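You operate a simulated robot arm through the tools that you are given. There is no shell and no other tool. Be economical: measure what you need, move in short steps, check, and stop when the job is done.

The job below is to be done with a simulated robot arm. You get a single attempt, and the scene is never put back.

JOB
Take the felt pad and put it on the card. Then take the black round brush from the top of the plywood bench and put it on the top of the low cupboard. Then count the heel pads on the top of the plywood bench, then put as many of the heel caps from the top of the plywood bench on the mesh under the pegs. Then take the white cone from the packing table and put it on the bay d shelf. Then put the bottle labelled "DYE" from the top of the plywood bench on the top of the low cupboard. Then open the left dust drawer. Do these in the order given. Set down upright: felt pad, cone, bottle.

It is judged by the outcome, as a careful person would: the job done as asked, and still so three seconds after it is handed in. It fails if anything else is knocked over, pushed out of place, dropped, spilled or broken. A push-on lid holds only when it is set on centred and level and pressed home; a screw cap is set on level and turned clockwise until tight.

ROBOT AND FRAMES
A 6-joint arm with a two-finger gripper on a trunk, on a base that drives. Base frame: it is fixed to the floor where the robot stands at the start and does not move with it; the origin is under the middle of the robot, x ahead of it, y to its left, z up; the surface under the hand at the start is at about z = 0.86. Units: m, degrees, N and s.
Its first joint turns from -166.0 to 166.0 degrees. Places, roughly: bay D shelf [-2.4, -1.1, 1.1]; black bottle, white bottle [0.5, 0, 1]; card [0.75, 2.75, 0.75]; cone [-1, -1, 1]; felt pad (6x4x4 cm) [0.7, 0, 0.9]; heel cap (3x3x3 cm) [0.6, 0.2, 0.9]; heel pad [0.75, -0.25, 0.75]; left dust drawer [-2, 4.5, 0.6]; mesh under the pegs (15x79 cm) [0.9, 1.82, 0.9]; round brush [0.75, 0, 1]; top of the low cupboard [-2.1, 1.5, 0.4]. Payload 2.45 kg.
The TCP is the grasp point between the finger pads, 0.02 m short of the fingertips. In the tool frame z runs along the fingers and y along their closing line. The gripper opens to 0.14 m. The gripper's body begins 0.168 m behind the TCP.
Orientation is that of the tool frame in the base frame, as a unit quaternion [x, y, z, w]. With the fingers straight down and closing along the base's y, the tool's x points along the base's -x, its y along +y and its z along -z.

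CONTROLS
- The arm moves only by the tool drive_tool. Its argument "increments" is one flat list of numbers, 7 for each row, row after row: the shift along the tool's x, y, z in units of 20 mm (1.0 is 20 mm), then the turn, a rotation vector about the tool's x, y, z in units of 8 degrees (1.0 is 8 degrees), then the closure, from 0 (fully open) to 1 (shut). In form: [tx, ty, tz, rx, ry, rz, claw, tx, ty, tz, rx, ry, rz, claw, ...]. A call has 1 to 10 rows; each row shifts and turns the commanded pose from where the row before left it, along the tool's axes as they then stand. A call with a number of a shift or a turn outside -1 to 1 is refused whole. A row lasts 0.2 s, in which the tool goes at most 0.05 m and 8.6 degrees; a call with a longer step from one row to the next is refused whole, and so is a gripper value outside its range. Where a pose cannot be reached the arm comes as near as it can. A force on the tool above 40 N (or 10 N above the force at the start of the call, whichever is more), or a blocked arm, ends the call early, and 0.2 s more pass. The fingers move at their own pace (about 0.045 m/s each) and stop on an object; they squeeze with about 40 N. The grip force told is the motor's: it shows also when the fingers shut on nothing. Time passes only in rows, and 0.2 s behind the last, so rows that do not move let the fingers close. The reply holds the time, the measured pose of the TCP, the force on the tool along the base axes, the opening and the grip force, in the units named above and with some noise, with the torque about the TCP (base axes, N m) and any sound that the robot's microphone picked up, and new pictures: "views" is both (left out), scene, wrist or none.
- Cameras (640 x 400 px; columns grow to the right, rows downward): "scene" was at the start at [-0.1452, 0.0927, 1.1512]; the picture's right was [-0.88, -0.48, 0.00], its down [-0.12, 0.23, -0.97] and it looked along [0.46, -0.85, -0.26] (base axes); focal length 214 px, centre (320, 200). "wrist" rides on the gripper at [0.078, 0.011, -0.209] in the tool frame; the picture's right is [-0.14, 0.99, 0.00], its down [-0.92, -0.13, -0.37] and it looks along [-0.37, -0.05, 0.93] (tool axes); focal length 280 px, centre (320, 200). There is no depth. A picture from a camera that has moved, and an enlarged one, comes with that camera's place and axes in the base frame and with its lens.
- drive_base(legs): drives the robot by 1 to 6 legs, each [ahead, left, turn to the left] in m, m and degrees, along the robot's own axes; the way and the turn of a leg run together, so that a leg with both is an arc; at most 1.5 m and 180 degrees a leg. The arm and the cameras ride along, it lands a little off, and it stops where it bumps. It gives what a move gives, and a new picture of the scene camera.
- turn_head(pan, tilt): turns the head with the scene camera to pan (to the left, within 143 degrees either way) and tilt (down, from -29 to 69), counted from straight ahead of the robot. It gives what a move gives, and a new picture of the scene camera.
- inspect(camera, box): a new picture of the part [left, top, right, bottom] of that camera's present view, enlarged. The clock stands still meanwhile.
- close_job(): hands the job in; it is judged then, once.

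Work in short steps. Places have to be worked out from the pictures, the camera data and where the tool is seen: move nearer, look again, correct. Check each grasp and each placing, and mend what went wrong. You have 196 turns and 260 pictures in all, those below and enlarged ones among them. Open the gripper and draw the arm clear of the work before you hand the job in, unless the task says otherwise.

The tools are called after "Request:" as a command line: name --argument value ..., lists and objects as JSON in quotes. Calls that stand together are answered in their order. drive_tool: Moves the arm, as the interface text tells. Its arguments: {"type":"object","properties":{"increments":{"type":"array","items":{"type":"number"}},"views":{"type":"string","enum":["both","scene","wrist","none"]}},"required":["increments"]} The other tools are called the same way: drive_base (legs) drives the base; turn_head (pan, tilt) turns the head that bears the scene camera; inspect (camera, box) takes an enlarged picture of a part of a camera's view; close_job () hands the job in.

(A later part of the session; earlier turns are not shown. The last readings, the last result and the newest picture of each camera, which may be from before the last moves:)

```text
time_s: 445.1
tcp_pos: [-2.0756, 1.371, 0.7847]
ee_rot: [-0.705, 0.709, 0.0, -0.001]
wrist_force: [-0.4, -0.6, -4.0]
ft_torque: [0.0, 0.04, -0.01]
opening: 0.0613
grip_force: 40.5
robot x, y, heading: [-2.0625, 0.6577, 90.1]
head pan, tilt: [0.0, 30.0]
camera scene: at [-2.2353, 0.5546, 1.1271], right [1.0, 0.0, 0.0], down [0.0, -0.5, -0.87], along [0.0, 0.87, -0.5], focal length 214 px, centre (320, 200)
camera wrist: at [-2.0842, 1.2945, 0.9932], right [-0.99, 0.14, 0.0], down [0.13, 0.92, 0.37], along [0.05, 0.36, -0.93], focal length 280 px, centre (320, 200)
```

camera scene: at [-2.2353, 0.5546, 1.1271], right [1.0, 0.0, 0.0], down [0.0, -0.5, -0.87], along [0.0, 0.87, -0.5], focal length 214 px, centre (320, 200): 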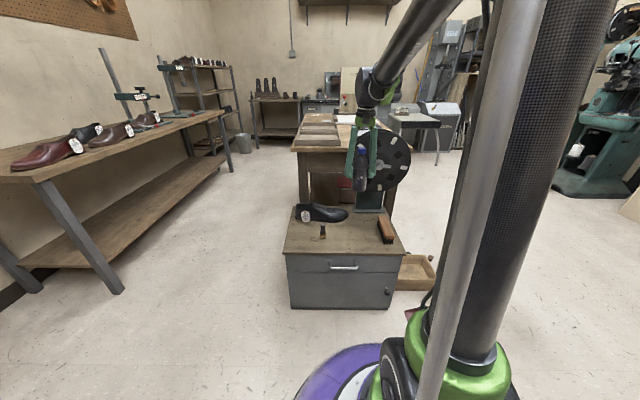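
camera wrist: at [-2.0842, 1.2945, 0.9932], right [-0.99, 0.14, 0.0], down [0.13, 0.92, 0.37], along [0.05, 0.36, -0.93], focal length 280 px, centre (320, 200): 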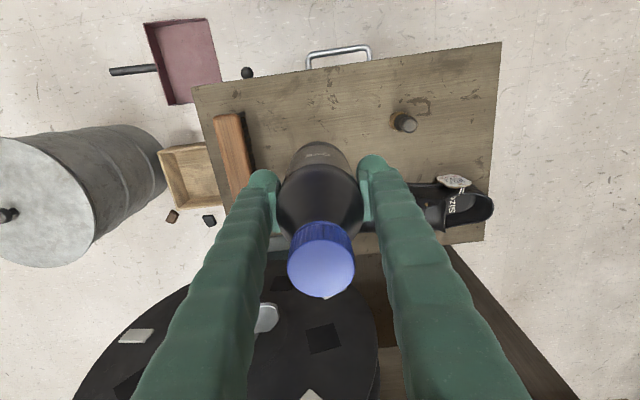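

Clear. Descend further.

Request:
drive_tool --increments '[0, 0, 1, 0, 0, 0, 1, 0, 0, 1, 0, 0, 0, 1, 0, 0, 1, 0, 0, 0, 1, 0, 0, 1, 0, 0, 0, 1, 0, 0, 1, 0, 0, 0, 1, 0, 0, 1, 0, 0, 0, 1, 0, 0, 1, 0, 0, 0, 1, 0, 0, 1, 0, 0, 0, 1, 0, 0, 1, 0, 0, 0, 1, 0, 0, 1, 0, 0, 0, 1]' --views "both"

Request:
inspect --camera "scene" --box '[280, 170, 420, 270]'

```text
time_s: 447.3
tcp_pos: [-2.0744, 1.3707, 0.5838]
ee_rot: [-0.706, 0.708, -0.002, -0.001]
wrist_force: [0.1, 0.3, -3.2]
ft_torque: [-0.01, -0.01, -0.01]
opening: 0.0606
grip_force: 40.3
robot x, y, heading: [-2.0635, 0.6562, 90.2]
head pan, tilt: [0.0, 30.0]
camera scene: at [-2.2353, 0.5547, 1.1271], right [1.0, 0.0, 0.0], down [0.0, -0.5, -0.87], along [0.0, 0.87, -0.5], focal length 214 px, centre (320, 200)
camera wrist: at [-2.084, 1.2932, 0.793], right [-0.99, 0.14, 0.0], down [0.13, 0.92, 0.37], along [0.05, 0.36, -0.93], focal length 280 px, centre (320, 200)
```

scene: 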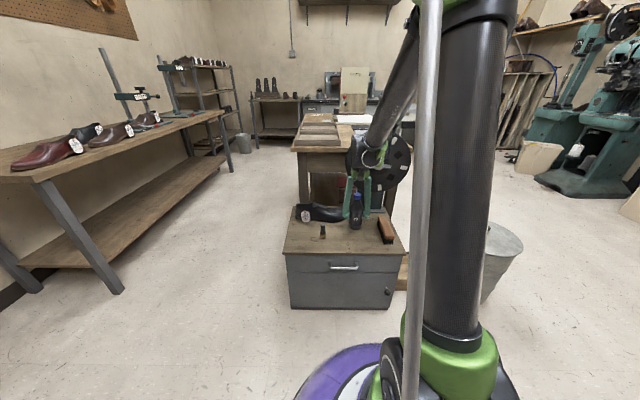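
wrist: 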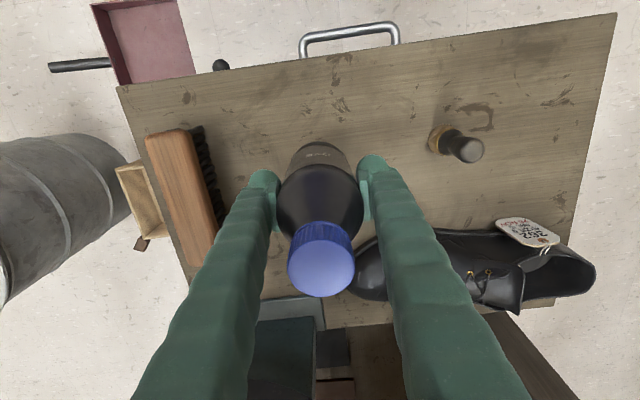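

```text
4.00 times, centred on (350, 220) of scene
camera zoom: at [-2.2353, 0.5547, 1.1271], right [1.0, 0.0, 0.0], down [0.0, -0.5, -0.87], along [0.0, 0.87, -0.5], focal length 858 px, centre (200, 120)
```

zoom: 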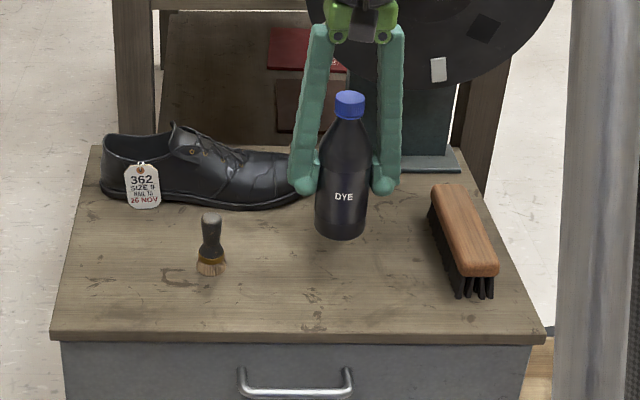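

Clear of everything. Lower to contact.

Request:
drive_tool --increments '[0, 0, 1, 0, 0, 0, 1, 0, 0, 1, 0, 0, 0, 1, 0, 0, 0.6, 0, 0, 0, 1, 0, 0, 0.2, 0, 0, 0, 1, 0, 0, 0.15, 0, 0, 0, 1, 0, 0, 0.1, 0, 0, 0, 1]' --views "none"

```text
time_s: 448.7
tcp_pos: [-2.074, 1.3699, 0.5231]
ee_rot: [-0.706, 0.709, 0.0, 0.0]
wrist_force: [1.3, 1.8, 21.6]
ft_torque: [0.03, 0.48, 0.05]
opening: 0.0608
grip_force: 39.9
robot x, y, heading: [-2.0619, 0.6534, 90.2]
head pan, tilt: [0.0, 30.0]
```

Contact. Release and rise straight up.

Request:
drive_tool --increments '[0, 0, -0.05, 0, 0, 0, 1, 0, 0, 0, 0, 0, 0, 0.4, 0, 0, 0, 0, 0, 0, 0.35, 0, 0, 0, 0, 0, 0, 0.35, 0, 0, -1, 0, 0, 0, 0.35, 0, 0, -1, 0, 0, 0, 0.35, 0, 0, -1, 0, 0, 0, 0.35, 0, 0, -1, 0, 0, 0, 0.35, 0, 0, -1, 0, 0, 0, 0.35, 0, 0, -1, 0, 0, 0, 0.35]' --views "none"

Request:
drive_tool --increments '[0, 0, -1, 0, 0, 0, 0.35, 0, 0, -1, 0, 0, 0, 0.35, 0, 0, -1, 0, 0, 0, 0.35, 0, 0, -1, 0, 0, 0, 0.35, 0, 0, -1, 0, 0, 0, 0.35, 0, 0, -1, 0, 0, 0, 0.35, 0, 0, -1, 0, 0, 0, 0.35, 0, 0, -1, 0, 0, 0, 0.35, 0, 0, -1, 0, 0, 0, 0.35, 0, 0, -1, 0, 0, 0, 0.35]' --views "none"

Request:
inspect --camera "scene" --box '[280, 170, 420, 270]'

```text
time_s: 450.9
tcp_pos: [-2.0736, 1.3712, 0.6453]
ee_rot: [-0.706, 0.708, -0.001, -0.001]
wrist_force: [-1.1, 0.5, 0.3]
ft_torque: [-0.02, 0.03, 0.02]
opening: 0.0912
grip_force: 0.1
robot x, y, heading: [-2.0616, 0.6527, 90.0]
head pan, tilt: [0.0, 30.0]
```

```text
time_s: 453.1
tcp_pos: [-2.0744, 1.3714, 0.8446]
ee_rot: [-0.706, 0.708, -0.001, -0.002]
wrist_force: [0.7, 0.0, 0.1]
ft_torque: [0.0, 0.04, 0.02]
opening: 0.091
grip_force: 0.0
robot x, y, heading: [-2.0622, 0.6547, 90.1]
head pan, tilt: [0.0, 30.0]
```

```text
4.00 times, centred on (350, 220) of scene
camera zoom: at [-2.2353, 0.5546, 1.1271], right [1.0, 0.0, 0.0], down [0.0, -0.5, -0.87], along [0.0, 0.87, -0.5], focal length 858 px, centre (200, 120)
```

zoom: 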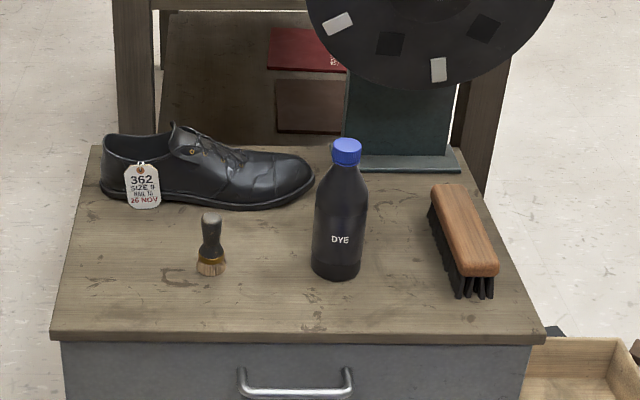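

Bottle stands upright. Raise the hand, retract, and head for the drawers on the far wall.

Request:
drive_tool --increments '[0, 0, -1, 0, 0, 0, 0.5, 0, 0, -1, 0, 0, 0, 0.5, 0, 0, -1, 0, 0, 0, 0.5, 0, 0, -1, 0, 0, 0, 0.5, 0, 0, -1, 0, 0, 0, 0.5, 0, 0, -1, 0, 0, 0, 0.5, 0, 0, -1, 0, 0, 0, 0.5, 0, 0, -1, 0, 0, 0, 0.5, 0, 0, -1, 0, 0, 0, 0.5, 0, 0, -1, 0, 0, 0, 0.5]' --views "none"

Request:
drive_base --legs '[[-0.35, 0, 0], [0, -1.4, 0], [1.2, 0, 0], [0.9, 0, 0]]'

Request:
turn_head --pan 40 --tilt 15

```text
time_s: 455.3
tcp_pos: [-2.0739, 1.3703, 1.0439]
ee_rot: [-0.706, 0.708, -0.002, -0.001]
wrist_force: [0.2, 0.6, 0.7]
ft_torque: [0.0, 0.01, 0.0]
opening: 0.0701
grip_force: 0.1
robot x, y, heading: [-2.0622, 0.6556, 90.1]
head pan, tilt: [0.0, 30.0]
```

```text
time_s: 474.2
tcp_pos: [-0.6738, 3.1222, 1.0441]
ee_rot: [-0.706, 0.708, -0.001, 0.0]
wrist_force: [-0.4, -1.0, 0.1]
ft_torque: [0.0, 0.04, 0.01]
opening: 0.0705
grip_force: 0.1
robot x, y, heading: [-0.6619, 2.4058, 89.9]
head pan, tilt: [0.0, 30.0]
camera scene: at [-0.8361, 2.3063, 1.1271], right [1.0, 0.0, 0.0], down [0.0, -0.5, -0.87], along [0.0, 0.87, -0.5], focal length 214 px, centre (320, 200)
```

scene: 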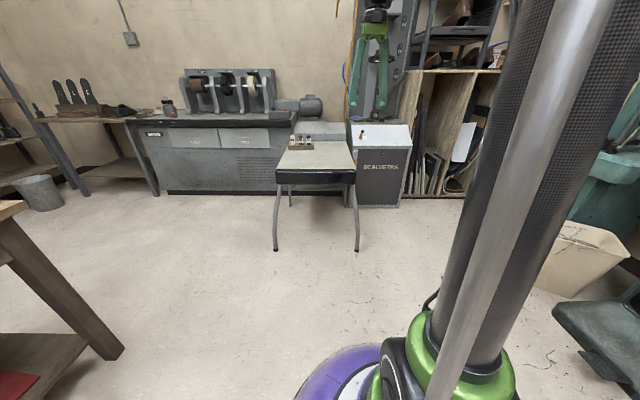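

```text
time_s: 475.3
tcp_pos: [-0.6727, 3.1221, 1.0443]
ee_rot: [-0.706, 0.708, -0.001, -0.001]
wrist_force: [-0.1, 0.6, -0.1]
ft_torque: [0.0, 0.0, 0.02]
opening: 0.07
grip_force: 0.0
robot x, y, heading: [-0.6625, 2.4079, 90.1]
head pan, tilt: [40.0, 15.0]
camera scene: at [-0.896, 2.2874, 1.1513], right [0.77, 0.64, 0.0], down [0.17, -0.2, -0.97], along [-0.62, 0.74, -0.26], focal length 214 px, centre (320, 200)
```

scene: 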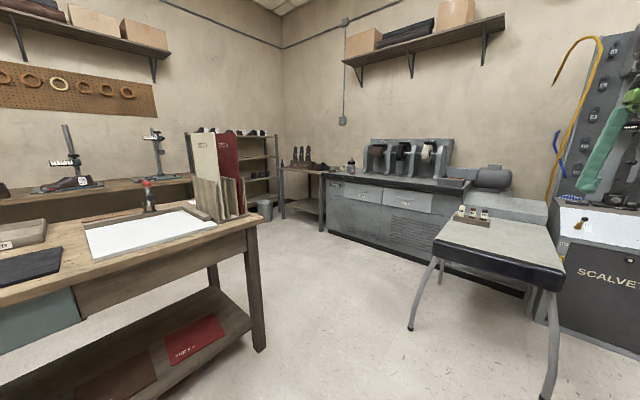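

Two drawers under the grinder bench. Zoom in on them.

Request:
inspect --camera "scene" --box '[320, 160, 480, 260]'

```text
4.00 times, centred on (400, 210) of scene
camera zoom: at [-0.896, 2.2874, 1.1513], right [0.77, 0.64, 0.0], down [0.17, -0.2, -0.97], along [-0.62, 0.74, -0.26], focal length 858 px, centre (0, 160)
```

zoom: 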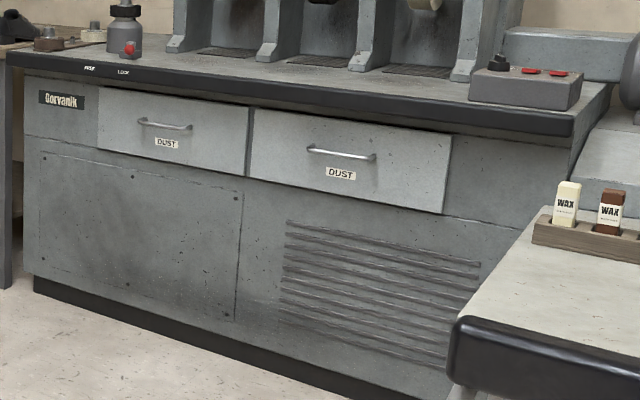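

Plan the route between table and stool; drive to in front of the left drawer.

Request:
drive_base --legs '[[0.2, 0.45, 0], [0.55, 0.29, 0], [0.08, 0.65, 0]]'

Request:
turn_head --pan 0 --tilt 20

Request:
inspect --camera "scene" --box '[220, 130, 460, 280]'

```text
time_s: 484.5
tcp_pos: [-2.0674, 3.944, 1.0449]
ee_rot: [-0.706, 0.708, -0.002, -0.001]
wrist_force: [-0.5, 0.1, 0.9]
ft_torque: [0.01, -0.01, -0.01]
opening: 0.07
grip_force: 0.1
robot x, y, heading: [-2.054, 3.2276, 90.3]
head pan, tilt: [40.0, 15.0]
camera scene: at [-2.2865, 3.1091, 1.1513], right [0.76, 0.65, 0.0], down [0.17, -0.2, -0.97], along [-0.62, 0.74, -0.26], focal length 214 px, centre (320, 200)
```

scene: 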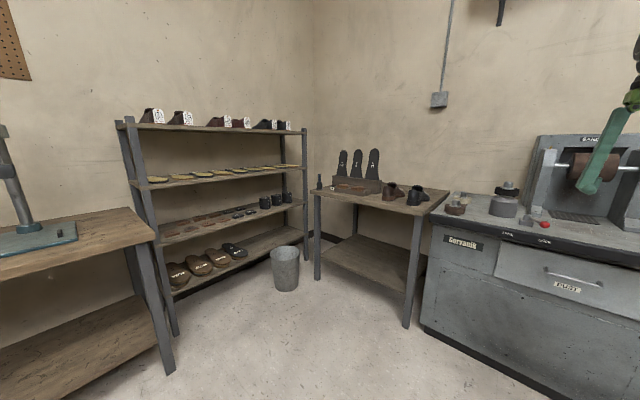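

```text
time_s: 485.6
tcp_pos: [-2.0665, 3.9441, 1.0462]
ee_rot: [-0.706, 0.708, -0.001, -0.001]
wrist_force: [0.9, -0.4, -0.2]
ft_torque: [-0.02, -0.04, 0.0]
opening: 0.07
grip_force: 0.1
robot x, y, heading: [-2.052, 3.2276, 90.2]
head pan, tilt: [0.0, 20.0]
camera scene: at [-2.2266, 3.1309, 1.1432], right [1.0, 0.0, 0.0], down [0.0, -0.34, -0.94], along [0.0, 0.94, -0.34], focal length 214 px, centre (320, 200)
```

scene: 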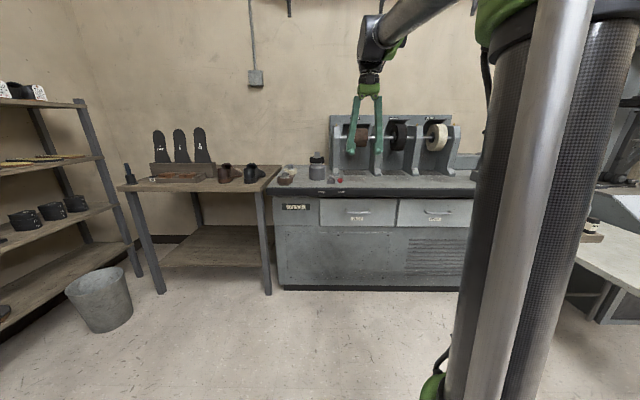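

```text
2.67 times, centred on (340, 205) of scene
camera zoom: at [-2.2266, 3.1309, 1.1432], right [1.0, 0.0, 0.0], down [0.0, -0.34, -0.94], along [0.0, 0.94, -0.34], focal length 572 px, centre (267, 187)
```

zoom: 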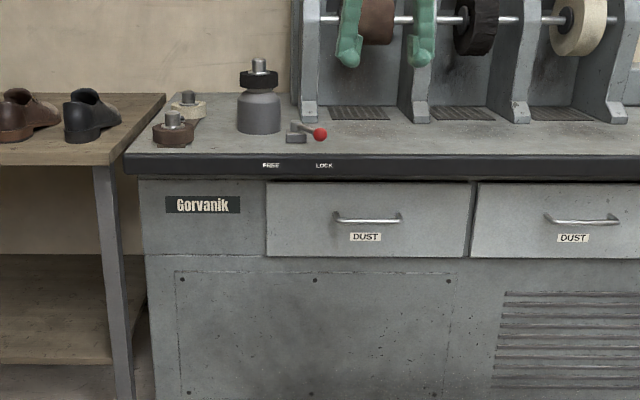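

There's a FREE/LOCK lever on the counter, presently at LOCK. Zoom on it.

Request:
inspect --camera "scene" --box '[305, 165, 365, 205]'

Request:
drive_tool --increments '[0, 0, 0, 0, 0, 0, 0.5]' --views "wrist"

```text
10.00 times, centred on (335, 185) of scene
camera zoom: at [-2.2266, 3.1309, 1.1432], right [1.0, 0.0, 0.0], down [0.0, -0.34, -0.94], along [0.0, 0.94, -0.34], focal length 2145 px, centre (170, 350)
```

zoom: 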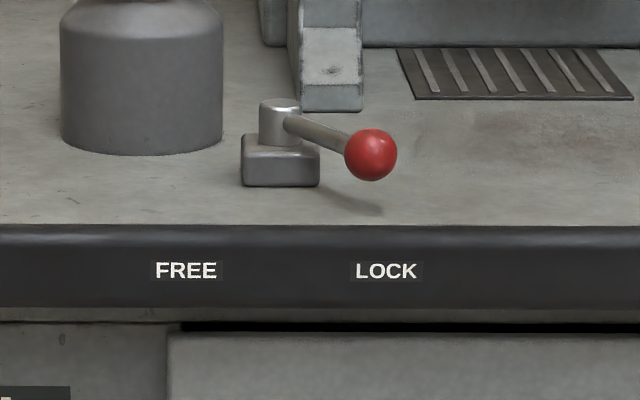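

```text
time_s: 486.0
tcp_pos: [-2.0668, 3.9448, 1.0432]
ee_rot: [-0.706, 0.708, -0.002, -0.001]
wrist_force: [-0.4, -0.2, -0.6]
ft_torque: [0.01, 0.04, 0.02]
opening: 0.0699
grip_force: 0.1
robot x, y, heading: [-2.0536, 3.2253, 90.0]
head pan, tilt: [0.0, 20.0]
camera wrist: at [-2.0758, 3.8683, 1.2533], right [-0.99, 0.14, 0.0], down [0.13, 0.92, 0.37], along [0.05, 0.36, -0.93], focal length 280 px, centre (320, 200)
```

wrist: 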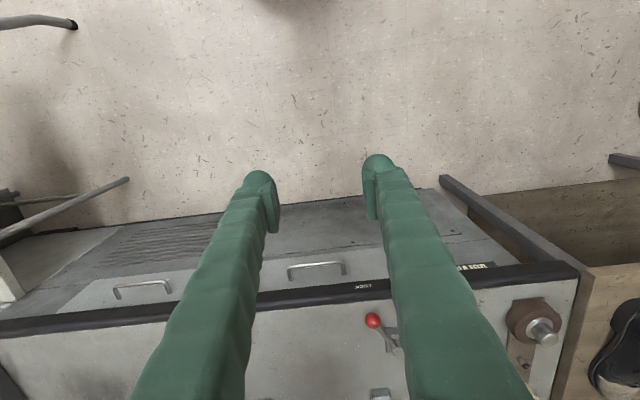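

Lever ball at ≈(−2.116, 4.274, 0.848), pivot behind-left of it. I'll grip the ball and swing it to FREE. Drive forward 0.3 m first.

Request:
drive_base --legs '[[0.3, 0, 0]]'

Request:
drive_tool --increments '[0, 1, 0, 0, 0, 0, 0.6, 0, 1, 0, 0, 0, 0, 0.6]' --views "wrist"

Request:
inspect --camera "wrist" --box '[240, 100, 400, 220]'

```text
time_s: 488.1
tcp_pos: [-2.0667, 4.2441, 1.0435]
ee_rot: [-0.706, 0.708, 0.0, -0.001]
wrist_force: [0.3, 0.5, 0.0]
ft_torque: [0.0, 0.01, 0.01]
opening: 0.0702
grip_force: 0.0
robot x, y, heading: [-2.0536, 3.5285, 90.2]
head pan, tilt: [0.0, 20.0]
camera scene: at [-2.2275, 3.4309, 1.1432], right [1.0, 0.0, 0.0], down [0.0, -0.34, -0.94], along [0.0, 0.94, -0.34], focal length 214 px, centre (320, 200)
```

scene: 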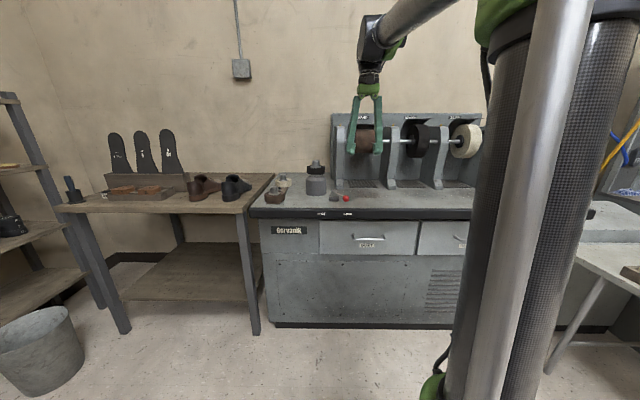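

```text
time_s: 488.6
tcp_pos: [-2.1073, 4.2448, 1.0455]
ee_rot: [-0.706, 0.708, -0.001, -0.002]
wrist_force: [-0.2, -0.3, 0.7]
ft_torque: [0.01, 0.06, 0.0]
opening: 0.056
grip_force: 0.1
robot x, y, heading: [-2.0539, 3.5292, 90.1]
head pan, tilt: [0.0, 20.0]
camera wrist: at [-2.1164, 4.1683, 1.2532], right [-0.99, 0.14, 0.0], down [0.13, 0.92, 0.37], along [0.05, 0.36, -0.93], focal length 280 px, centre (320, 200)
```

wrist: 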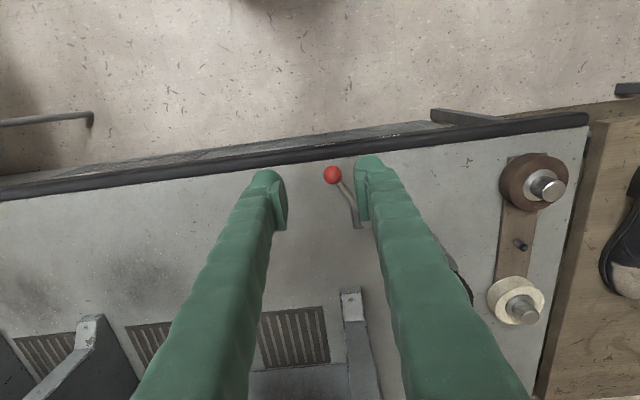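

```text
3.33 times, centred on (320, 160) of wrist
camera zoom: at [-2.1164, 4.1683, 1.2532], right [-0.99, 0.14, 0.0], down [0.13, 0.92, 0.37], along [0.05, 0.36, -0.93], focal length 935 px, centre (320, 333)
```

zoom: 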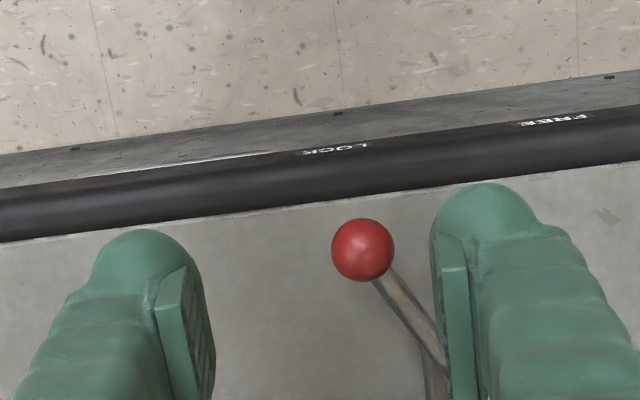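

Ball refined: (−2.118, 4.287, 0.846). Lower the fingers around it.

Request:
drive_tool --increments '[-0.5, 0.14, 1, 0, 0, 0, 0.6, -0.5, 0.14, 1, 0, 0, 0, 0.6, -0.5, 0.14, 1, 0, 0, 0, 0.6, -0.5, 0.14, 1, 0, 0, 0, 0.6, 0, 0, 1, 0, 0, 0, 0.6, 0, 0, 1, 0, 0, 0, 0.6, 0, 0, 1, 0, 0, 0, 0.6, 0, 0, 1, 0, 0, 0, 0.6]' --views "wrist"

```text
time_s: 490.4
tcp_pos: [-2.1186, 4.2849, 0.8846]
ee_rot: [-0.706, 0.708, 0.0, -0.001]
wrist_force: [-0.1, -0.6, 0.8]
ft_torque: [0.0, -0.02, -0.04]
opening: 0.0559
grip_force: 0.1
robot x, y, heading: [-2.0503, 3.5263, 90.3]
head pan, tilt: [0.0, 20.0]
camera wrist: at [-2.127, 4.208, 1.093], right [-0.99, 0.14, 0.0], down [0.13, 0.92, 0.37], along [0.05, 0.36, -0.93], focal length 280 px, centre (320, 200)
```

wrist: 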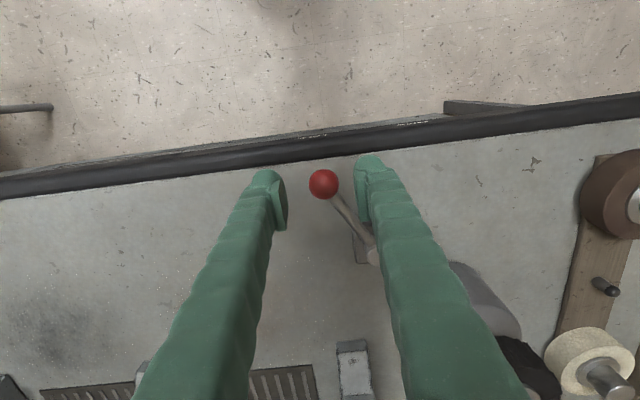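

Lower onto the ball and close.

Request:
drive_tool --increments '[0, 0, 0.8, 0, 0, 0, 0.6, 0, 0, 0.7, 0, 0, 0, 0.6, 0, 0, 0, 0, 0, 0, 0.85, 0, 0, 0, 0, 0, 0, 0.85, 0, 0, 0, 0, 0, 0, 0.85]' --views "wrist"

```text
time_s: 491.6
tcp_pos: [-2.1195, 4.2841, 0.854]
ee_rot: [-0.706, 0.708, -0.002, -0.001]
wrist_force: [-9.8, 1.3, 0.4]
ft_torque: [-0.03, 0.12, 0.12]
opening: 0.0289
grip_force: 5.1
robot x, y, heading: [-2.0523, 3.5291, 90.4]
head pan, tilt: [0.0, 20.0]
camera wrist: at [-2.1284, 4.2076, 1.063], right [-0.99, 0.14, 0.0], down [0.13, 0.92, 0.37], along [0.05, 0.36, -0.93], focal length 280 px, centre (320, 200)
```

wrist: 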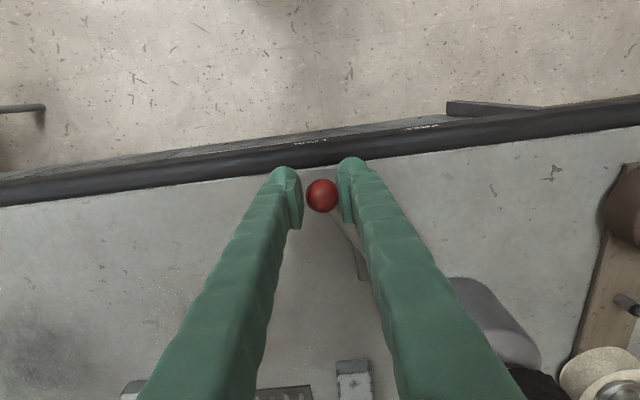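

Swing the lever along its arc toward FREE.

Request:
drive_tool --increments '[0.2, 0.45, 0, 0, 0, 0, 0.82, 0.15, 0.45, 0, 0, 0, 0, 0.82, 0.05, 0.5, 0, 0, 0, 0, 0.82, 0.05, 0.5, 0, 0, 0, 0, 0.82, -0.05, 0.5, 0, 0, 0, 0, 0.82, -0.05, 0.5, 0, 0, 0, 0, 0.82, -0.15, 0.45, 0, 0, 0, 0, 0.82, -0.2, 0.45, 0, 0, 0, 0, 0.82]' --views "both"

Request:
inspect --camera "scene" --box '[300, 170, 390, 230]'

```text
time_s: 493.4
tcp_pos: [-2.1936, 4.2852, 0.8536]
ee_rot: [-0.706, 0.708, -0.001, 0.0]
wrist_force: [-1.2, -0.5, -1.6]
ft_torque: [0.08, -0.04, 0.0]
opening: 0.0272
grip_force: 7.8
robot x, y, heading: [-2.056, 3.5293, 90.1]
head pan, tilt: [0.0, 20.0]
camera scene: at [-2.2276, 3.4309, 1.1432], right [1.0, 0.0, 0.0], down [0.0, -0.34, -0.94], along [0.0, 0.94, -0.34], focal length 214 px, centre (320, 200)
camera wrist: at [-2.2037, 4.2078, 1.0625], right [-0.99, 0.14, 0.0], down [0.13, 0.92, 0.37], along [0.05, 0.36, -0.93], focal length 280 px, centre (320, 200)
```

scene: 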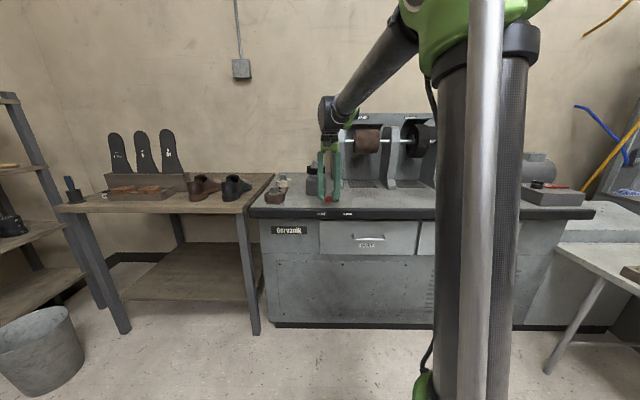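
wrist: 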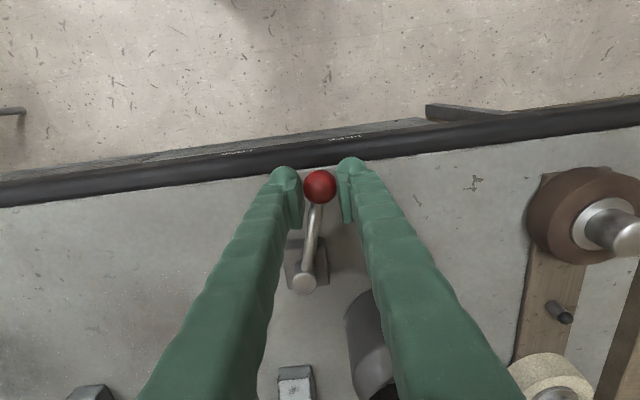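

```text
6.67 times, centred on (345, 200) of scene
camera zoom: at [-2.2276, 3.4309, 1.1432], right [1.0, 0.0, 0.0], down [0.0, -0.34, -0.94], along [0.0, 0.94, -0.34], focal length 1430 px, centre (153, 200)
```

zoom: 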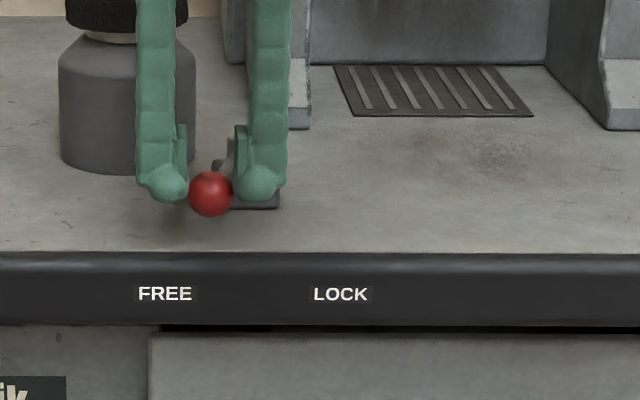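

Continue to the FREE mark.

Request:
drive_tool --increments '[-0.2, 0.4, 0, 0, 0, 0, 0.82, -0.2, 0.4, 0, 0, 0, 0, 0.82, -0.2, 0.3, 0, 0, 0, 0, 0.82, 0, 0, 0, 0, 0, 0, 0.82]' --views "wrist"

Request:
inspect --camera "scene" --box '[300, 170, 390, 230]'

```text
time_s: 494.4
tcp_pos: [-2.2158, 4.2952, 0.8539]
ee_rot: [-0.706, 0.708, -0.001, -0.001]
wrist_force: [4.5, -5.6, 5.4]
ft_torque: [-0.02, -0.14, -0.21]
opening: 0.0277
grip_force: 1.7
robot x, y, heading: [-2.0507, 3.5317, 90.1]
head pan, tilt: [0.0, 20.0]
camera wrist: at [-2.2251, 4.2191, 1.0632], right [-0.99, 0.14, 0.0], down [0.13, 0.92, 0.37], along [0.05, 0.36, -0.93], focal length 280 px, centre (320, 200)
```

wrist: 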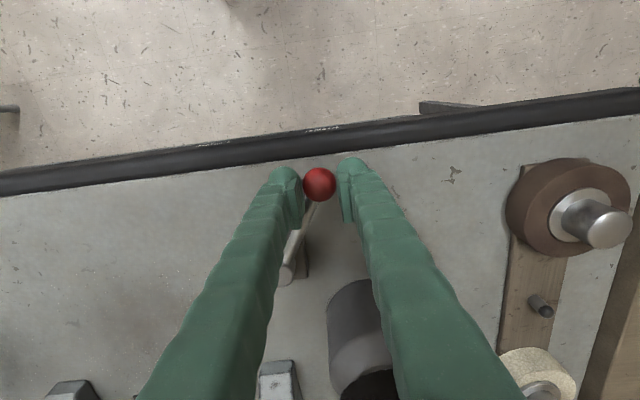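

```text
6.67 times, centred on (345, 200) of scene
camera zoom: at [-2.2274, 3.4306, 1.1432], right [1.0, 0.0, 0.0], down [0.0, -0.34, -0.94], along [0.0, 0.94, -0.34], focal length 1430 px, centre (153, 200)
```

zoom: 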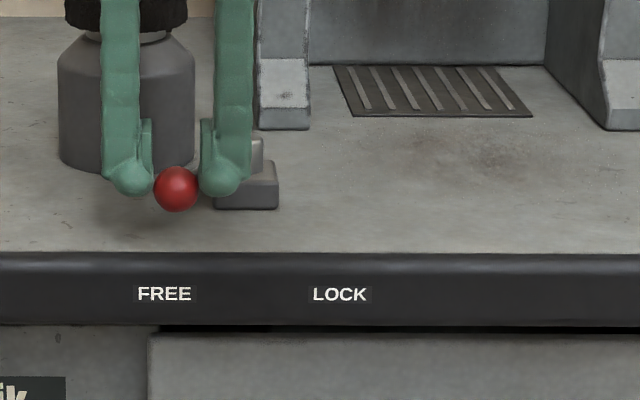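

Request:
drive_tool --increments '[-0.2, 0.3, 0, 0, 0, 0, 0.82, -0.1, 0.2, 0, 0, 0, 0, 0.82, 0, 0, 0, 0, 0, 0, 0.82]' --views "none"

Request:
inspect --camera "scene" --box '[300, 170, 390, 230]'

```text
time_s: 495.1
tcp_pos: [-2.2201, 4.2999, 0.8551]
ee_rot: [-0.704, 0.71, -0.004, 0.0]
wrist_force: [16.5, -11.0, 14.0]
ft_torque: [-0.09, -0.48, -0.61]
opening: 0.0362
grip_force: 7.9
robot x, y, heading: [-2.0527, 3.5267, 90.0]
head pan, tilt: [0.0, 20.0]
stopped in row 2: the force on the tool passed its limit at 43 N (the readings are from after the stop); the commanded pose is now the measured one
```

```text
6.67 times, centred on (345, 200) of scene
camera zoom: at [-2.2267, 3.4299, 1.1432], right [1.0, 0.0, 0.0], down [0.0, -0.34, -0.94], along [0.0, 0.94, -0.34], focal length 1430 px, centre (153, 200)
```

zoom: 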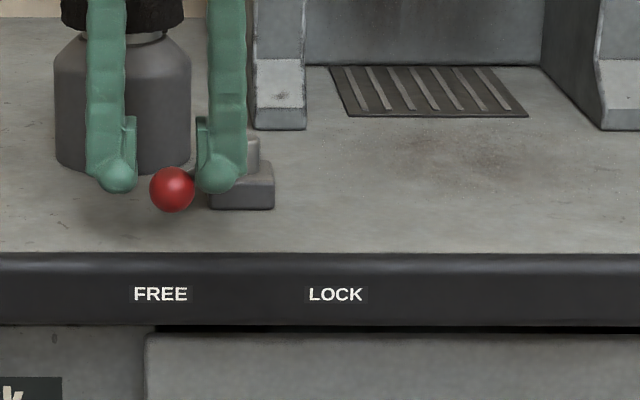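

Lever is at FREE against its stop. Release a little and rise.

Request:
drive_tool --increments '[0.1, -0.3, 0, 0, 0, 0, 0.72, 0, 0, 0, 0, 0, 0, 0.72, 0, 0, -1, 0, 0, 0, 0.72, 0, 0, -1, 0, 0, 0, 0.72, 0, 0, -1, 0, 0, 0, 0.72, 0, 0, -1, 0, 0, 0, 0.72, 1, 0, -1, 0, 0, 0, 0.72, 1, 0, -1, 0, 0, 0, 0.72, 1, 0, -1, 0, 0, 0, 0.72, 1, 0, -1, 0, 0, 0, 0.72]' --views "none"

Request:
inspect --camera "scene" --box '[270, 160, 450, 280]'

```text
time_s: 497.2
tcp_pos: [-2.2169, 4.2187, 1.0142]
ee_rot: [-0.705, 0.709, -0.002, -0.001]
wrist_force: [0.3, 0.8, -0.7]
ft_torque: [-0.04, -0.05, -0.02]
opening: 0.0392
grip_force: 0.0
robot x, y, heading: [-2.0508, 3.5256, 90.1]
head pan, tilt: [0.0, 20.0]
```

```text
3.33 times, centred on (360, 220) of scene
camera zoom: at [-2.2274, 3.4309, 1.1432], right [1.0, 0.0, 0.0], down [0.0, -0.34, -0.94], along [0.0, 0.94, -0.34], focal length 715 px, centre (187, 133)
```

zoom: 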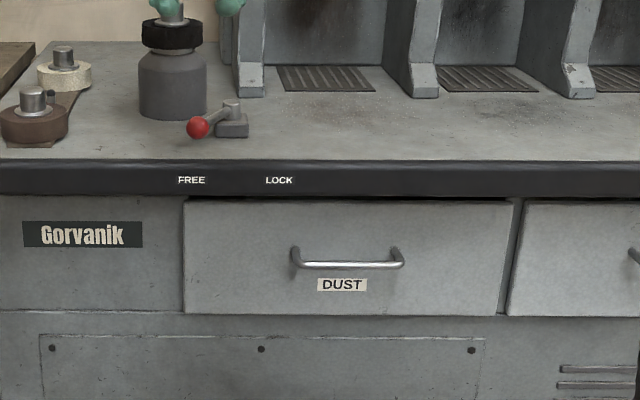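

Lever shows FREE. Handle at ≈(−2.01, 4.26, 0.655). Back off and shift right, then bring the tool horizontal with fingers closing vertically.

Request:
drive_base --legs '[[-0.4, -0.2, 0]]'

Request:
drive_tool --increments '[0, 0, 1, 0, -1, 0, 0.5, 0, 0, 1, 0, -1, 0, 0.5, 0, 0, 1, 0, -1, 0, 0.5, 0, 0, 1, 0, -1, 0, 0.5, 0, 0, 0, 0, -1, 0, 0.5, 0, 0, 0, 0, -1, 0, 0.5, 0, 0, 0, 0, -1, 0, 0.5, 0, 0, 0, 0, -1, 0, 0.5, 0, 0, 0, 0, -1, 0, 0.5, 0, 0, 0, 0, -1, 0, 0.5]' --views "none"

Request:
drive_tool --increments '[1, 0, 0, 0, -1, 0, 0.5, 1, 0, 0, 0, -0.25, 0, 0.5, 1, 0, 0, 0, 0, 0, 0.5, 1, 0, 0, 0, 0, 0, 0.5, 1, 0, 0, 0, 0, 0, 0.5, 1, 0, 0, 0, 0, 0, 0.5, 1, 0, 0, 0, 0, 0, 0.5, 1, 0, 0, 0, 0, 0, 0.5, 1, 0, 0, 0, 0, 0, 0.5, 1, 0, 0, 0, 0, 0, 0.5]' --views "scene"

```text
time_s: 499.9
tcp_pos: [-2.0192, 3.8348, 1.014]
ee_rot: [-0.704, 0.71, -0.003, -0.001]
wrist_force: [0.1, -0.5, -0.6]
ft_torque: [0.02, 0.02, -0.01]
opening: 0.0391
grip_force: 0.0
robot x, y, heading: [-1.8566, 3.142, 90.2]
head pan, tilt: [0.0, 20.0]
stopped in leg 1: the robot was blocked; the commanded pose is now the measured one
camera scene: at [-2.0333, 3.0474, 1.1432], right [1.0, 0.0, 0.0], down [0.0, -0.34, -0.94], along [0.0, 0.94, -0.34], focal length 214 px, centre (320, 200)
```

scene: 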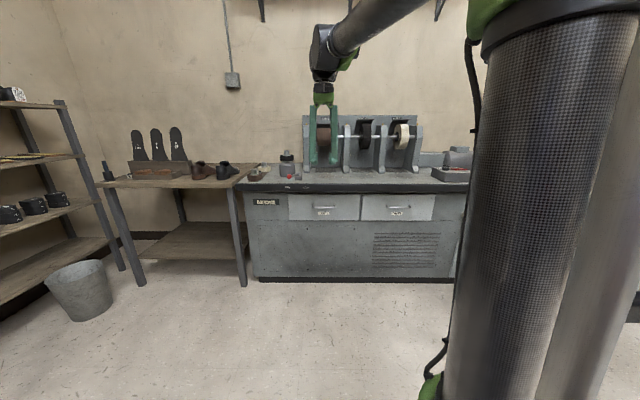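

```text
time_s: 502.1
tcp_pos: [-2.0216, 3.8508, 0.9382]
ee_rot: [-0.542, 0.543, 0.452, 0.454]
wrist_force: [0.3, 0.0, 0.3]
ft_torque: [-0.01, -0.03, -0.01]
opening: 0.0701
grip_force: 0.0
robot x, y, heading: [-1.8599, 3.1413, 89.6]
head pan, tilt: [0.0, 20.0]
```

```text
time_s: 504.3
tcp_pos: [-2.0234, 3.855, 0.7719]
ee_rot: [-0.5, 0.504, 0.495, 0.5]
wrist_force: [-0.1, 0.9, 0.3]
ft_torque: [0.02, 0.0, -0.04]
opening: 0.0698
grip_force: 0.0
out of reach, approached as far as the arm can: row 9, 10
robot x, y, heading: [-1.861, 3.1424, 89.8]
head pan, tilt: [0.0, 20.0]
camera scene: at [-2.0333, 3.0473, 1.1432], right [1.0, 0.0, 0.0], down [0.0, -0.34, -0.94], along [0.0, 0.94, -0.34], focal length 214 px, centre (320, 200)
```

scene: 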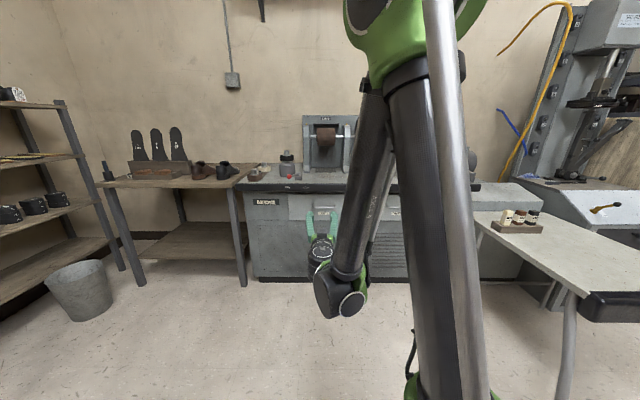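

The base was blocked by something behind. Check behind before continuing.

Request:
drive_base --legs '[[0.15, 0, 0]]'

Request:
turn_head --pan 143 --tilt 30

Request:
turn_head --pan -143 --tilt 30

```text
time_s: 505.7
tcp_pos: [-2.0237, 4.007, 0.7719]
ee_rot: [-0.501, 0.504, 0.495, 0.5]
wrist_force: [-0.9, -0.5, 0.0]
ft_torque: [0.01, 0.02, 0.03]
opening: 0.07
grip_force: 0.0
robot x, y, heading: [-1.8585, 3.2932, 89.8]
head pan, tilt: [0.0, 20.0]
camera scene: at [-2.0331, 3.1986, 1.1432], right [1.0, 0.0, 0.0], down [0.0, -0.34, -0.94], along [0.0, 0.94, -0.34], focal length 214 px, centre (320, 200)
```

scene: 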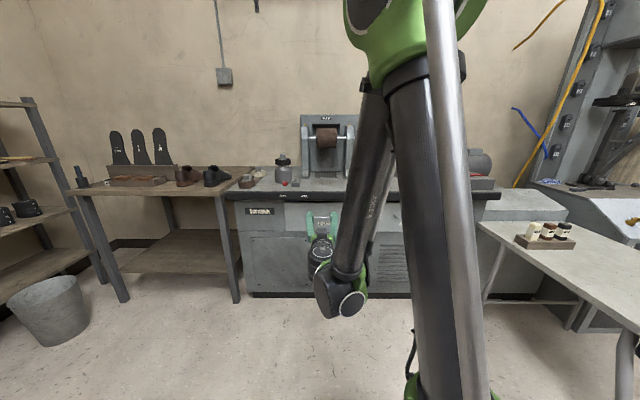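

```text
time_s: 507.9
tcp_pos: [-2.0224, 4.0068, 0.7714]
ee_rot: [-0.5, 0.505, 0.494, 0.501]
wrist_force: [-0.2, 0.1, -0.6]
ft_torque: [-0.02, -0.02, -0.01]
opening: 0.0702
grip_force: 0.1
robot x, y, heading: [-1.8592, 3.2961, 89.9]
head pan, tilt: [143.0, 30.0]
camera scene: at [-2.088, 3.0334, 1.1271], right [-0.8, 0.6, 0.0], down [0.3, 0.4, -0.87], along [-0.52, -0.69, -0.5], focal length 214 px, centre (320, 200)
```

scene: 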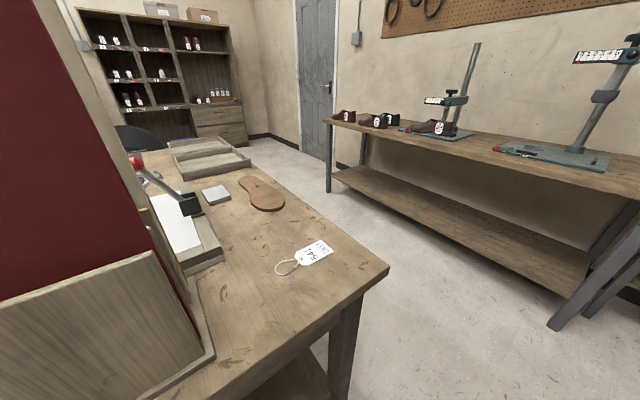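

```text
time_s: 511.9
tcp_pos: [-2.0224, 4.0076, 0.771]
ee_rot: [-0.5, 0.504, 0.495, 0.501]
wrist_force: [-0.3, -0.1, 0.0]
ft_torque: [0.01, -0.01, 0.0]
opening: 0.0701
grip_force: 0.2
robot x, y, heading: [-1.8591, 3.2963, 89.9]
head pan, tilt: [-143.0, 30.0]
camera scene: at [-1.9791, 3.0331, 1.1271], right [-0.8, -0.6, 0.0], down [-0.3, 0.4, -0.87], along [0.52, -0.69, -0.5], focal length 214 px, centre (320, 200)
```

scene: 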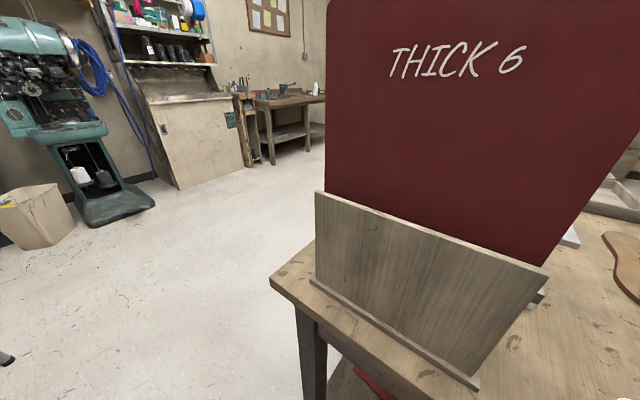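

Table and its items look undisturbed. Now pitch to ~70° and roll the gripper 90° so it closes vertically.

Request:
drive_tool --increments '[0, 0, 0, 0, 1, 0, 0.5, 0, 0, 0, 0, 1, 0, 0.5, 0, 0, 0, 0, 0.5, 0.5, 0.5, 0, 0, 0, 0, 0, 1, 0.5, 0, 0, 0, 0, 0, 1, 0.5, 0, 0, 0, 0, 0, 1, 0.5, 0, 0, 0, 0, 0, 1, 0.5, 0, 0, 0, 0, 0, 1, 0.5, 0, 0, 0, 0, 0, 1, 0.5, 0, 0, 0, 0, 0, 1, 0.5]' --views "none"

Request:
drive_tool --increments '[0, 0, 0, 0, 0, 1, 0.5, 0, 0, 0, 0, 0, 1, 0.5, 0, 0, 0, 0, 0, 1, 0.5, 0, 0, 0, 0, 0, 0.75, 0.5]' --views "wrist"

Request:
turn_head --pan 10 --tilt 30

```text
time_s: 514.1
tcp_pos: [-2.0238, 4.007, 0.7709]
ee_rot: [-0.209, 0.795, 0.549, 0.149]
wrist_force: [-0.5, -0.5, 0.3]
ft_torque: [0.05, -0.03, -0.02]
opening: 0.0699
grip_force: 0.1
robot x, y, heading: [-1.8576, 3.2935, 90.1]
head pan, tilt: [-143.0, 30.0]
```

```text
time_s: 515.1
tcp_pos: [-2.0225, 4.0062, 0.7712]
ee_rot: [0.004, 0.822, 0.57, 0.002]
wrist_force: [-0.2, 0.2, -0.2]
ft_torque: [-0.03, 0.0, 0.02]
opening: 0.07
grip_force: 0.0
robot x, y, heading: [-1.8577, 3.2944, 89.9]
head pan, tilt: [-143.0, 30.0]
camera wrist: at [-2.1013, 3.8159, 0.8551], right [0.14, 0.35, 0.93], down [0.92, -0.4, 0.01], along [0.37, 0.85, -0.37], focal length 280 px, centre (320, 200)
```

wrist: 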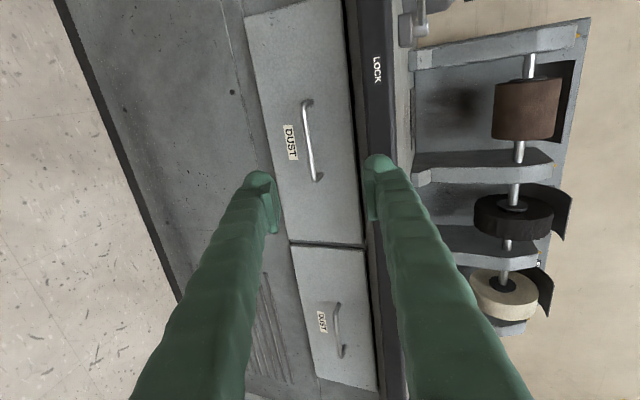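

```text
time_s: 517.5
tcp_pos: [-2.0223, 4.0068, 0.7724]
ee_rot: [0.002, 0.822, 0.569, 0.002]
wrist_force: [-0.2, 0.6, 0.0]
ft_torque: [0.01, 0.02, 0.01]
opening: 0.0703
grip_force: 0.1
robot x, y, heading: [-1.8579, 3.293, 89.9]
head pan, tilt: [10.0, 30.0]
camera scene: at [-2.0488, 3.1945, 1.1271], right [0.99, 0.17, 0.0], down [0.09, -0.49, -0.87], along [-0.15, 0.85, -0.5], focal length 214 px, centre (320, 200)
```

scene: 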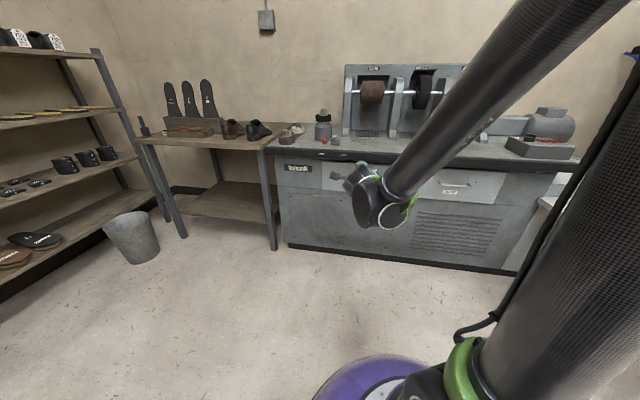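

Handle refined to (−2.012, 4.30, 0.635). Approach along the tool axis.

Request:
drive_tool --increments '[-0.1, -0.25, 1, 0, 0, 0, 0.6, -0.1, -0.25, 1, 0, 0, 0, 0.6, -0.1, -0.25, 1, 0, 0, 0, 0.6, -0.1, -0.25, 1, 0, 0, 0, 0.6, -0.1, -0.25, 1, 0, 0, 0, 0.6, 0, 0, 1, 0, 0, 0, 0.6, 0, 0, 1, 0, 0, 0, 0.6, 0, 0, 1, 0, 0, 0, 0.6]' --views "both"

Request:
inspect --camera "wrist" --box '[220, 80, 420, 240]'

```text
time_s: 519.3
tcp_pos: [-2.0112, 4.1473, 0.6929]
ee_rot: [0.002, 0.822, 0.569, 0.002]
wrist_force: [-0.3, -0.1, -0.9]
ft_torque: [0.02, 0.01, 0.01]
opening: 0.0563
grip_force: 0.2
robot x, y, heading: [-1.8578, 3.2917, 89.9]
head pan, tilt: [10.0, 30.0]
camera scene: at [-2.0488, 3.1946, 1.1271], right [0.99, 0.17, 0.0], down [0.09, -0.49, -0.87], along [-0.15, 0.85, -0.5], focal length 214 px, centre (320, 200)
camera wrist: at [-2.0903, 3.9572, 0.775], right [0.14, 0.35, 0.93], down [0.92, -0.4, 0.01], along [0.37, 0.85, -0.37], focal length 280 px, centre (320, 200)
```

scene: 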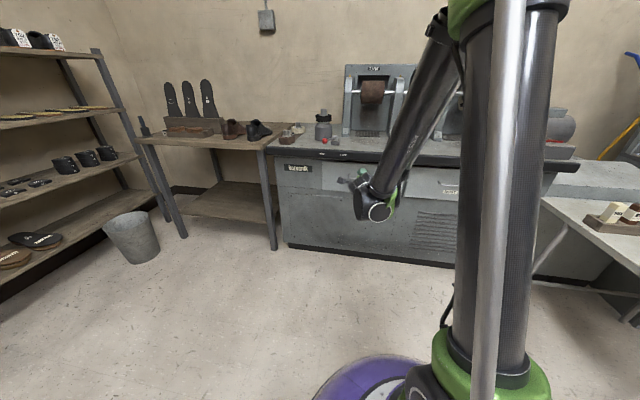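
wrist: 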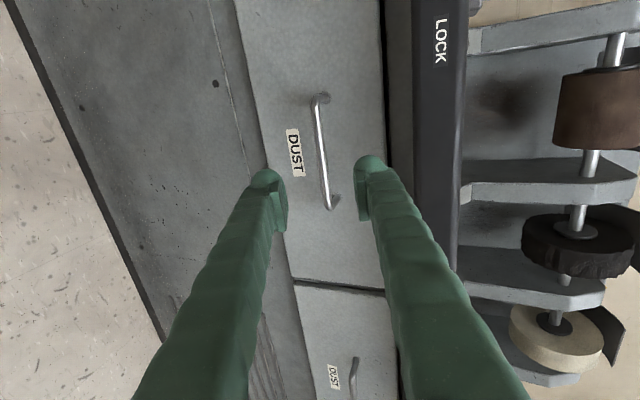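

```text
2.50 times, centred on (320, 160) of wrist
camera zoom: at [-2.0903, 3.9572, 0.775], right [0.14, 0.35, 0.93], down [0.92, -0.4, 0.01], along [0.37, 0.85, -0.37], focal length 701 px, centre (320, 300)
```

zoom: 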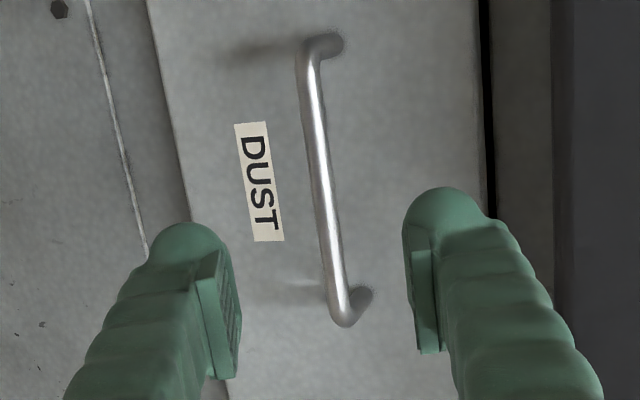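

Continue toward the bar.

Request:
drive_tool --increments '[-0.1, 0, 1, 0, 0, 0, 0.6, -0.1, 0.1, 1, 0, 0, 0, 0.6, -0.1, 0.05, 1, 0, 0, 0, 0.6, 0, 0, 1, 0, 0, 0, 0.6, 0, 0, 1, 0, 0, 0, 0.6, 0, 0, 1, 0, 0, 0, 0.6]' --views "wrist"

Request:
inspect --camera "wrist" --box '[220, 80, 420, 240]'

```text
time_s: 520.7
tcp_pos: [-2.0061, 4.2611, 0.6525]
ee_rot: [0.003, 0.822, 0.57, 0.002]
wrist_force: [0.9, -0.4, -0.4]
ft_torque: [-0.02, 0.02, 0.04]
opening: 0.056
grip_force: 0.1
robot x, y, heading: [-1.857, 3.2985, 89.8]
head pan, tilt: [10.0, 30.0]
camera wrist: at [-2.0841, 4.0708, 0.7359], right [0.14, 0.35, 0.93], down [0.92, -0.4, 0.01], along [0.37, 0.85, -0.37], focal length 280 px, centre (320, 200)
```

wrist: 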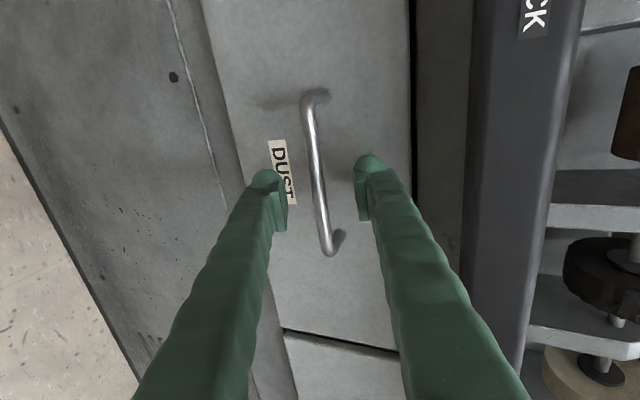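

```text
2.50 times, centred on (320, 160) of wrist
camera zoom: at [-2.0841, 4.0708, 0.7359], right [0.14, 0.35, 0.93], down [0.92, -0.4, 0.01], along [0.37, 0.85, -0.37], focal length 701 px, centre (320, 300)
```

zoom: 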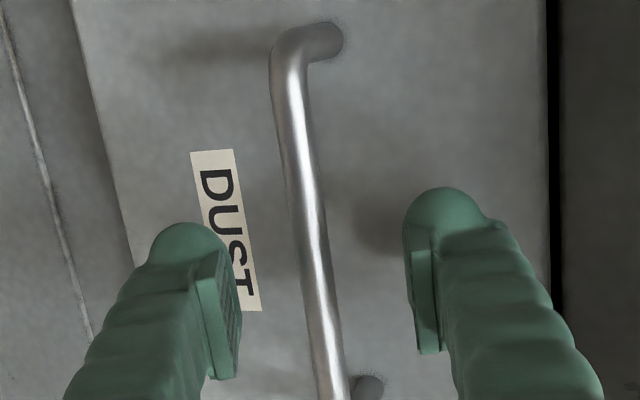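

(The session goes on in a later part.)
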